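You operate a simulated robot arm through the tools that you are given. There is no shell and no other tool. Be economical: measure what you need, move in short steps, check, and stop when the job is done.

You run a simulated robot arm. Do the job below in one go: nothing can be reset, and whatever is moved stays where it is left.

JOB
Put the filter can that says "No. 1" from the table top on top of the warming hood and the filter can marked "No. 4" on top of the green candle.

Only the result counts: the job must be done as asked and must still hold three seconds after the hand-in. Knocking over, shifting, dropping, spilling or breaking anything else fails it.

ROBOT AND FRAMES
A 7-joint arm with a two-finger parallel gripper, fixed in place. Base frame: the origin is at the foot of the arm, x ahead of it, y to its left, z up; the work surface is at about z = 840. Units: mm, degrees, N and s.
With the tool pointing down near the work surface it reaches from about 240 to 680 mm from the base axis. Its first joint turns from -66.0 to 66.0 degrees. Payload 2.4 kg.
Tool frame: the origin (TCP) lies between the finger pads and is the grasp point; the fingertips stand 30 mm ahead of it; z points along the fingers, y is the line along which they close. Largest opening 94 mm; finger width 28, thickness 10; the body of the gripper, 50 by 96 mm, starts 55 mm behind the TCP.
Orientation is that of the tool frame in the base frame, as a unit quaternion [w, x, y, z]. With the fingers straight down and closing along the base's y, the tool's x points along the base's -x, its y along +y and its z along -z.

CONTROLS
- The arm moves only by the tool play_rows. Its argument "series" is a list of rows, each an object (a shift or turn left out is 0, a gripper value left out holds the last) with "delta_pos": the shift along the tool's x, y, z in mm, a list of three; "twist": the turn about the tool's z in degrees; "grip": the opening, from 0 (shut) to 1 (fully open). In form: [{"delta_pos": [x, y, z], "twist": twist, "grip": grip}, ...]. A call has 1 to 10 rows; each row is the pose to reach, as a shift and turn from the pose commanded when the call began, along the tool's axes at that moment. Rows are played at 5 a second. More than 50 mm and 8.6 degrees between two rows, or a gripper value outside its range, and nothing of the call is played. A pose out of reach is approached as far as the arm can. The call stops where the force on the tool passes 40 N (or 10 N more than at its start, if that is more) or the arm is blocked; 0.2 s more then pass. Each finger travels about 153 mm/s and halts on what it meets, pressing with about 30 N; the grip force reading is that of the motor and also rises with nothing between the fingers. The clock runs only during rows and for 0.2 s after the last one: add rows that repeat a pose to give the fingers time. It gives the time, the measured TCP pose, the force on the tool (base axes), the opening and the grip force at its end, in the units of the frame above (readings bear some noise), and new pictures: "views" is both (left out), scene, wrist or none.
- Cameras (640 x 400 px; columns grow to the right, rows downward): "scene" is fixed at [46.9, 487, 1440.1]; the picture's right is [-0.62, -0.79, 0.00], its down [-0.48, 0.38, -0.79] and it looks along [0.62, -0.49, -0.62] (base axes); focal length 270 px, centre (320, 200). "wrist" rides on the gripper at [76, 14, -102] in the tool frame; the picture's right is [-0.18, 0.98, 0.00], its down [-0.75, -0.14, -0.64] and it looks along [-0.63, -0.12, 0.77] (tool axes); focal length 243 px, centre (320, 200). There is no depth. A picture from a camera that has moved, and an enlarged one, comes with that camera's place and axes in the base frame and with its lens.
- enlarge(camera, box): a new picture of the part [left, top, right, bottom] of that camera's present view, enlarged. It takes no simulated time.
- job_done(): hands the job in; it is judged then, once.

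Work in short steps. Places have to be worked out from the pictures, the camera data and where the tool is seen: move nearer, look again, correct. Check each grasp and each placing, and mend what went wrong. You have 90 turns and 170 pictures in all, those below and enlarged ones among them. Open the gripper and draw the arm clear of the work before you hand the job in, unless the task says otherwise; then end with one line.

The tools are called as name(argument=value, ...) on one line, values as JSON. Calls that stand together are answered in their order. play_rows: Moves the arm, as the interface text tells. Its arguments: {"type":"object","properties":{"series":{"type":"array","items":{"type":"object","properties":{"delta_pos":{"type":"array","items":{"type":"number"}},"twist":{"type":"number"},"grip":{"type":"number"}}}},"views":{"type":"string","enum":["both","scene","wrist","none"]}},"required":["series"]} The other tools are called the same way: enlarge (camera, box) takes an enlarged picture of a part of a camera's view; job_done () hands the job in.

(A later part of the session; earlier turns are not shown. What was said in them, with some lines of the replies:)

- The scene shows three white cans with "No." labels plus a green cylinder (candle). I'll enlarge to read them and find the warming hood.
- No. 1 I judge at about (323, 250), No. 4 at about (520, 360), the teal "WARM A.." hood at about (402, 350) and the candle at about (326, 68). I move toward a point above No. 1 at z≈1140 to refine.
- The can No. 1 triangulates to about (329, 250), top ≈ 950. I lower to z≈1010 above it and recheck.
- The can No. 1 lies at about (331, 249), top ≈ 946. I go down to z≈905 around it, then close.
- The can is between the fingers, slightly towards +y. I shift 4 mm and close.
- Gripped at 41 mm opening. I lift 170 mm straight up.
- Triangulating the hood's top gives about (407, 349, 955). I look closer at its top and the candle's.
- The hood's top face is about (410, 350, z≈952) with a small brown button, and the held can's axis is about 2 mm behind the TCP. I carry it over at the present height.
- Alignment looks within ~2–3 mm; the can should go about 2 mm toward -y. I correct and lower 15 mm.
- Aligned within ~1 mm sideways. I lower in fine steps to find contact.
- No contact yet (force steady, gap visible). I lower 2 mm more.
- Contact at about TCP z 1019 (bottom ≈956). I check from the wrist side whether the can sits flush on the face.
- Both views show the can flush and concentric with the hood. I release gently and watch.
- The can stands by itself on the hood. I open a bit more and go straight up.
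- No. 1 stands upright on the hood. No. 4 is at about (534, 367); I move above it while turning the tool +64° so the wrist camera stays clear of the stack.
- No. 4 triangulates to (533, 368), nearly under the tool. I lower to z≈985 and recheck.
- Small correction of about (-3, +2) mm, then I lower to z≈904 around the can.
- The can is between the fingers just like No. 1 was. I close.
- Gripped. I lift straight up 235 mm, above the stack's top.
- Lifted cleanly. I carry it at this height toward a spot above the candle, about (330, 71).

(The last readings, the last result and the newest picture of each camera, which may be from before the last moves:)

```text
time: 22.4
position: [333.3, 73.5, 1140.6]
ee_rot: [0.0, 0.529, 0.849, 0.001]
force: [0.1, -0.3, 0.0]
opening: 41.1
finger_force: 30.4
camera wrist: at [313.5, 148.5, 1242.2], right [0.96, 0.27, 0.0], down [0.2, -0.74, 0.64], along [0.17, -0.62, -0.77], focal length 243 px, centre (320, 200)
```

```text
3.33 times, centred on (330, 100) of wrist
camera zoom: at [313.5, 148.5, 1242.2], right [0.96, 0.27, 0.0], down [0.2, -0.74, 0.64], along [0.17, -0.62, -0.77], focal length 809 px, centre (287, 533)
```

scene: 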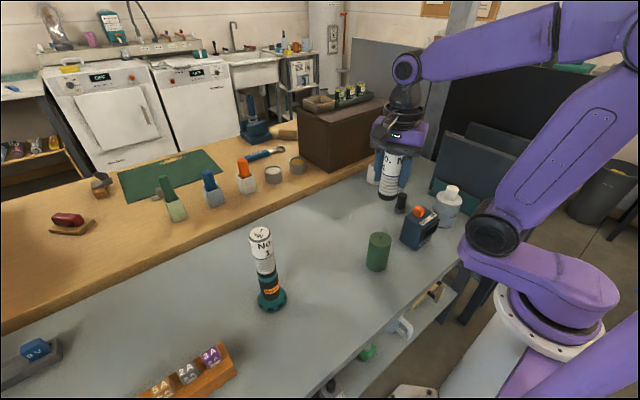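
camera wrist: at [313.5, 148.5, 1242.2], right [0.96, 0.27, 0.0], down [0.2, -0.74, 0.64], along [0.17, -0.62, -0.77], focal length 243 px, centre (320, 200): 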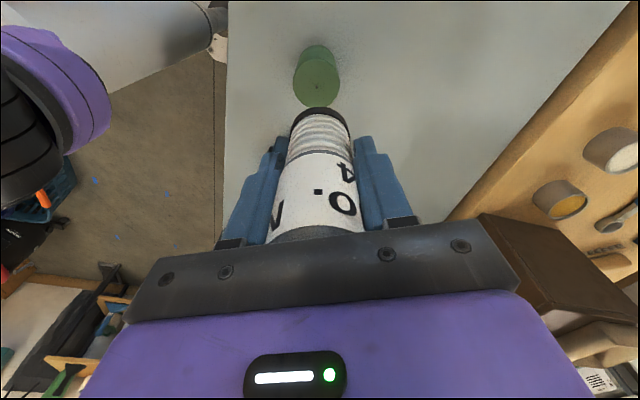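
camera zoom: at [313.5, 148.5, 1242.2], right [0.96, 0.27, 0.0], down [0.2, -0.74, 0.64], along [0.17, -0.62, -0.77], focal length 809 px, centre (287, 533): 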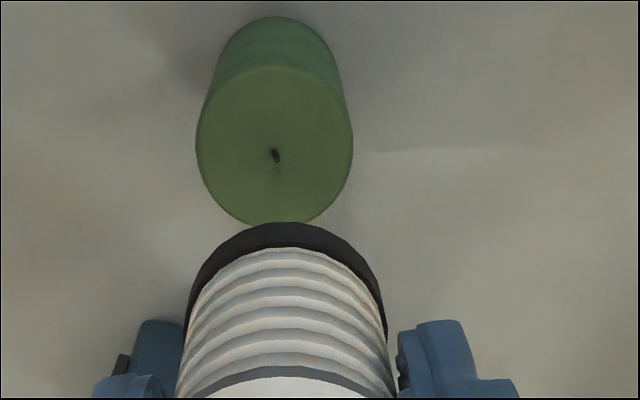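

Candle top centre is about (329, 70, 938). I correct by (-3, -4) mm and lower to leave ~25 mm.

play_rows(series=[{"delta_pos": [-2, -4, 20]}, {"delta_pos": [-2, -4, 60]}, {"delta_pos": [-2, -4, 95]}, {"delta_pos": [-2, -4, 112]}, {"delta_pos": [-2, -4, 112]}], views="none")

enlarge(camera="scene", box=[330, 190, 430, 280])

enlarge(camera="wrist", box=[260, 40, 380, 160])

```text
time: 23.6
position: [329.4, 67.1, 1027.3]
ee_rot: [0.0, 0.53, 0.848, -0.001]
force: [0.0, -0.9, -1.4]
opening: 41.0
finger_force: 30.3
```

```text
4.44 times, centred on (380, 235) of scene
camera zoom: at [47.0, 487.0, 1440.1], right [-0.62, -0.79, 0.0], down [-0.48, 0.38, -0.79], along [0.62, -0.49, -0.62], focal length 1202 px, centre (53, 44)
```

zoom: 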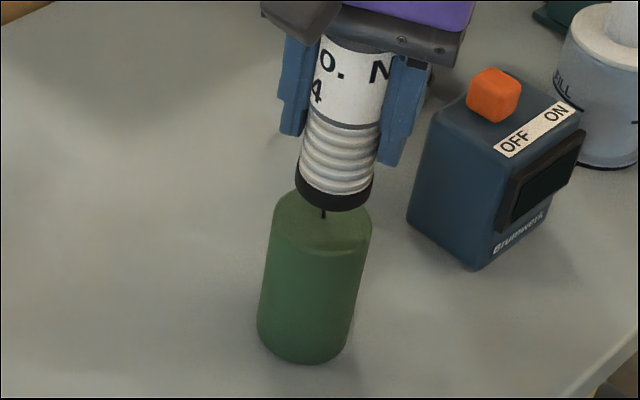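

```text
3.33 times, centred on (320, 100) of wrist
camera zoom: at [309.6, 143.2, 1129.1], right [0.96, 0.27, 0.0], down [0.2, -0.74, 0.64], along [0.17, -0.62, -0.77], focal length 809 px, centre (320, 533)
```

zoom: 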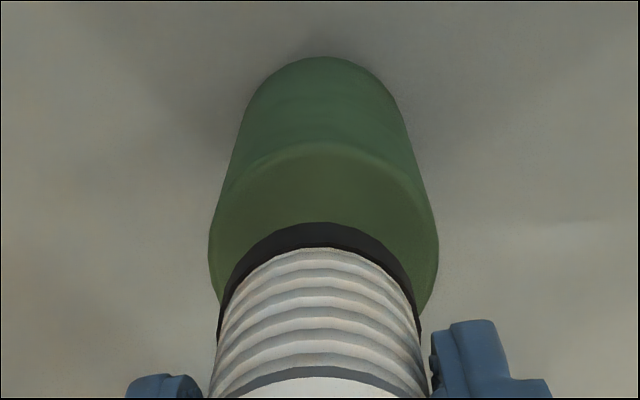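

The can should move about (-1, +4) mm to centre on the candle. I correct and lower 15 mm.

play_rows(series=[{"delta_pos": [4, 0.7, 0]}, {"delta_pos": [4, 0.7, 8]}, {"delta_pos": [4, 0.7, 15]}, {"delta_pos": [4, 0.7, 15]}], views="none")

enlarge(camera="scene", box=[350, 210, 410, 280])

enlarge(camera="wrist", box=[270, 50, 370, 140])

```text
time: 24.6
position: [329.1, 71.6, 1011.2]
ee_rot: [0.0, 0.529, 0.848, 0.001]
force: [-0.5, 0.0, -1.7]
opening: 40.8
finger_force: 29.7
```

```text
5.71 times, centred on (380, 245) of scene
camera zoom: at [47.0, 487.0, 1440.1], right [-0.62, -0.79, 0.0], down [-0.48, 0.38, -0.79], along [0.62, -0.49, -0.62], focal length 1545 px, centre (-23, -57)
```

zoom: 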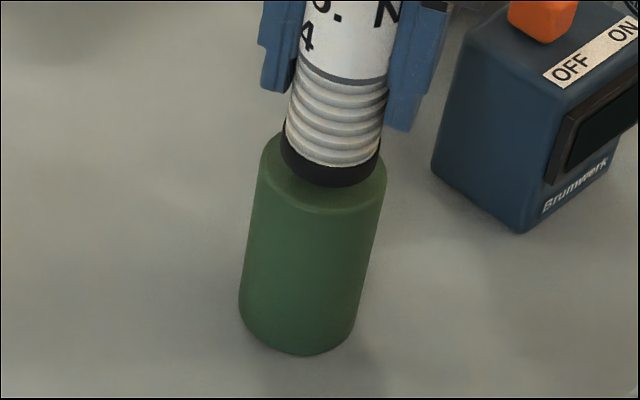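

```text
4.44 times, centred on (320, 95) of wrist
camera zoom: at [308.2, 146.8, 1114.1], right [0.96, 0.27, 0.0], down [0.2, -0.74, 0.64], along [0.17, -0.62, -0.77], focal length 1078 px, centre (320, 667)
```

zoom: 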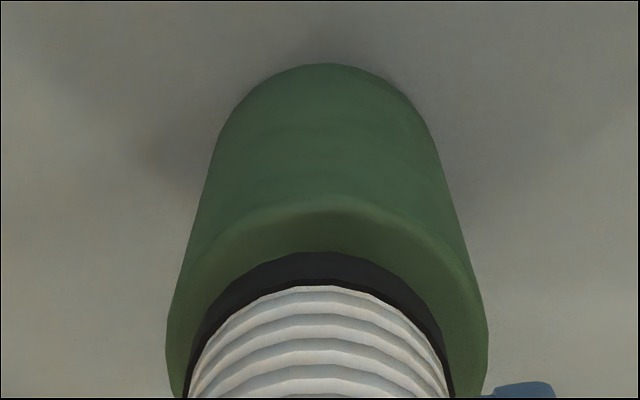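

Nearly concentric (about 1.3 mm off). I correct that and lower to feel for contact.

play_rows(series=[{"delta_pos": [0.3, 1.3, 2]}, {"delta_pos": [0.3, 1.3, 4]}, {"delta_pos": [0.3, 1.3, 5]}, {"delta_pos": [0.3, 1.3, 5]}], views="none")

play_rows(series=[{"delta_pos": [0, 0, 1]}, {"delta_pos": [0, 0, 2]}, {"delta_pos": [0, 0, 2]}], views="none")

enlarge(camera="scene", box=[360, 220, 400, 260])

```text
time: 25.6
position: [330.4, 71.3, 1007.9]
ee_rot: [0.0, 0.53, 0.848, 0.0]
force: [-0.5, -0.4, -0.4]
opening: 41.1
finger_force: 30.1
```

```text
time: 26.4
position: [329.6, 71.6, 1005.2]
ee_rot: [0.0, 0.529, 0.849, 0.0]
force: [-0.1, 0.3, -1.2]
opening: 40.7
finger_force: 29.9
```

```text
10.00 times, centred on (380, 240) of scene
camera zoom: at [47.0, 487.0, 1440.1], right [-0.62, -0.79, 0.0], down [-0.48, 0.38, -0.79], along [0.62, -0.49, -0.62], focal length 2704 px, centre (-280, -200)
```

zoom: 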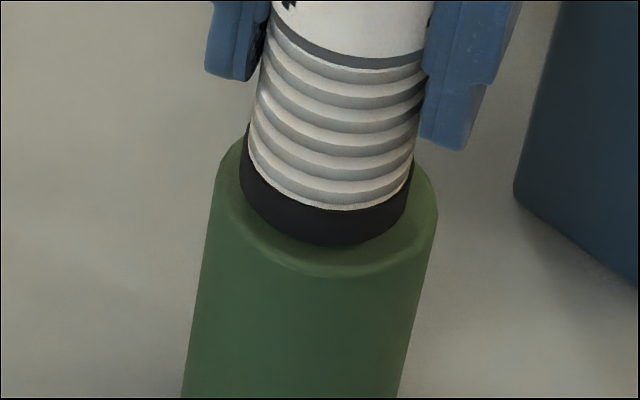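

No contact yet at TCP z 1005. I continue in 2 mm steps.

play_rows(series=[{"delta_pos": [0, 0, 1]}, {"delta_pos": [0, 0, 2]}, {"delta_pos": [0, 0, 2]}], views="none")

play_rows(series=[{"delta_pos": [0, 0, 1]}, {"delta_pos": [0, 0, 1.5]}, {"delta_pos": [0, 0, 1.5]}], views="none")

enlarge(camera="scene", box=[360, 220, 400, 260])

```text
time: 27.2
position: [330.8, 73.9, 1003.7]
ee_rot: [0.0, 0.53, 0.848, 0.0]
force: [0.3, -0.3, -1.2]
opening: 41.0
finger_force: 30.2
```

```text
time: 28.0
position: [330.8, 73.1, 1002.8]
ee_rot: [0.0, 0.531, 0.848, 0.0]
force: [-2.2, 0.1, 25.8]
opening: 41.1
finger_force: 30.4
```

```text
10.00 times, centred on (380, 240) of scene
camera zoom: at [46.6, 486.9, 1440.1], right [-0.62, -0.79, 0.0], down [-0.48, 0.38, -0.79], along [0.62, -0.49, -0.62], focal length 2704 px, centre (-280, -200)
```

zoom: 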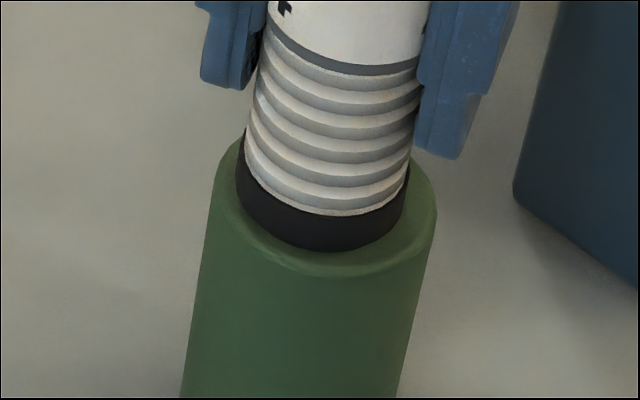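

Contact (26 N), the can sits flush and centred. I ease up 1 mm and open.

play_rows(series=[{"delta_pos": [0, 0, -1]}, {"delta_pos": [0, 0, -1], "grip": 0.5}, {"delta_pos": [0, 0, -1], "grip": 0.6}, {"delta_pos": [0, 0, -1], "grip": 0.6}])

enlarge(camera="scene", box=[340, 190, 420, 280])

```text
time: 29.0
position: [330.4, 72.9, 1002.4]
ee_rot: [0.0, 0.53, 0.848, 0.0]
force: [0.1, -0.2, 0.0]
opening: 56.4
finger_force: 0.1
camera wrist: at [309.9, 148.1, 1105.0], right [0.96, 0.27, 0.0], down [0.2, -0.74, 0.64], along [0.17, -0.62, -0.77], focal length 243 px, centre (320, 200)
```

scene: 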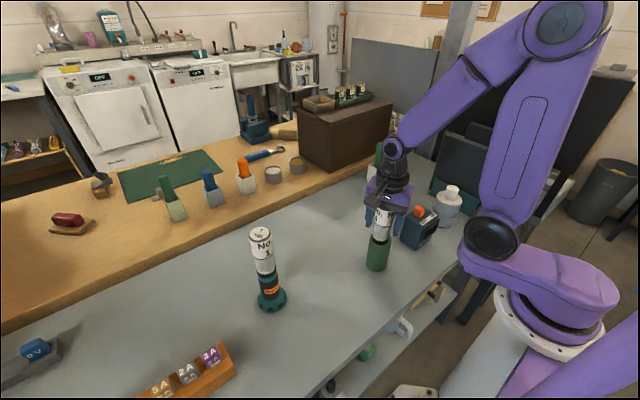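
wrist: 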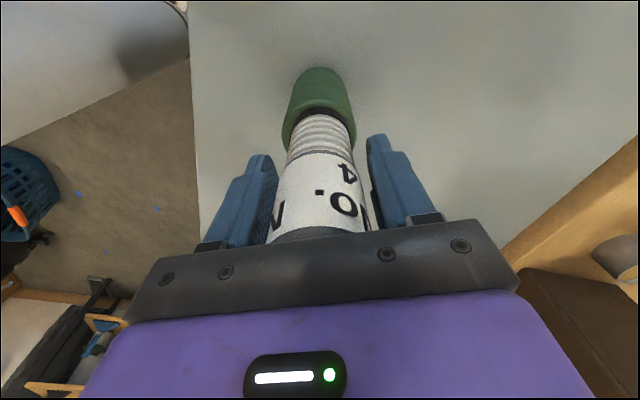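

```text
4.44 times, centred on (380, 235) of scene
camera zoom: at [46.9, 487.0, 1440.1], right [-0.62, -0.79, 0.0], down [-0.48, 0.38, -0.79], along [0.62, -0.49, -0.62], focal length 1202 px, centre (53, 44)
```

zoom: 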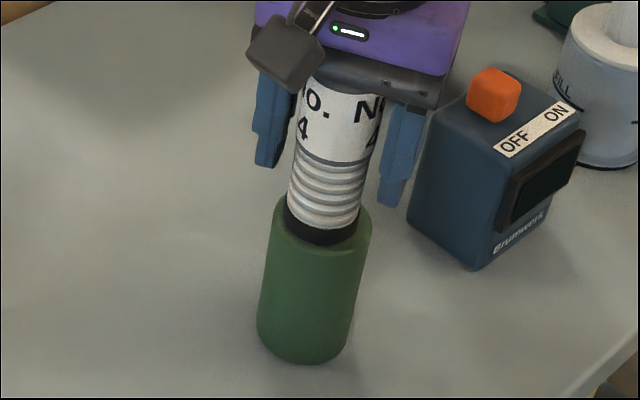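

The can stands freely on the candle. I open a little more and rise straight up, clear of the work.

play_rows(series=[{"delta_pos": [0, 0, 0], "grip": 0.75}, {"delta_pos": [0, 0, 0], "grip": 0.75}, {"delta_pos": [0, 0, -30]}, {"delta_pos": [0, 0, -75]}, {"delta_pos": [0, 0, -120]}, {"delta_pos": [0, 0, -165]}, {"delta_pos": [0, 0, -200]}, {"delta_pos": [0, 0, -200]}])

enlarge(camera="scene", box=[220, 180, 440, 320])

```text
time: 30.8
position: [330.2, 71.1, 1203.2]
ee_rot: [-0.001, 0.531, 0.847, 0.0]
force: [-0.7, 0.9, 0.0]
opening: 70.5
finger_force: 0.0
camera wrist: at [310.1, 146.6, 1305.3], right [0.96, 0.27, 0.0], down [0.2, -0.74, 0.64], along [0.17, -0.62, -0.77], focal length 243 px, centre (320, 200)
```

scene: 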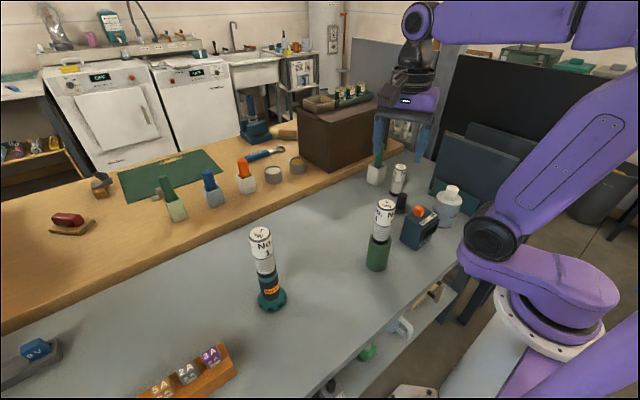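
wrist: 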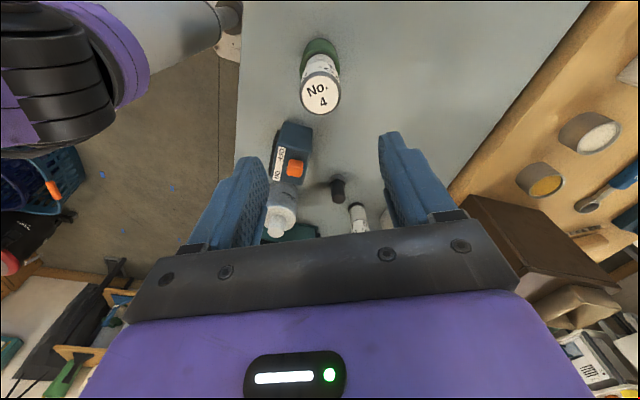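

```text
2.86 times, centred on (330, 250) of scene
camera zoom: at [46.9, 487.0, 1440.1], right [-0.62, -0.79, 0.0], down [-0.48, 0.38, -0.79], along [0.62, -0.49, -0.62], focal length 772 px, centre (291, 57)
```

zoom: 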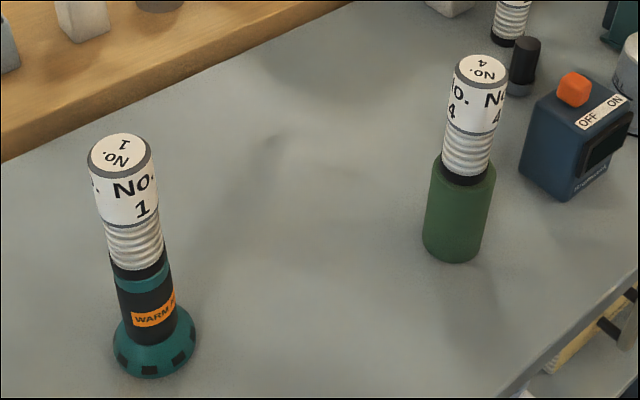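

Both cans stand upright where asked, the gripper is open and the arm is clear; I hand in.

job_done()

```text
The job is handed in.
```

Filter can No. 1 is on top of the warming hood, which I took to be the teal device labelled "WARM AIR", and No. 4 is on the green candle. Both were standing upright when I handed in.
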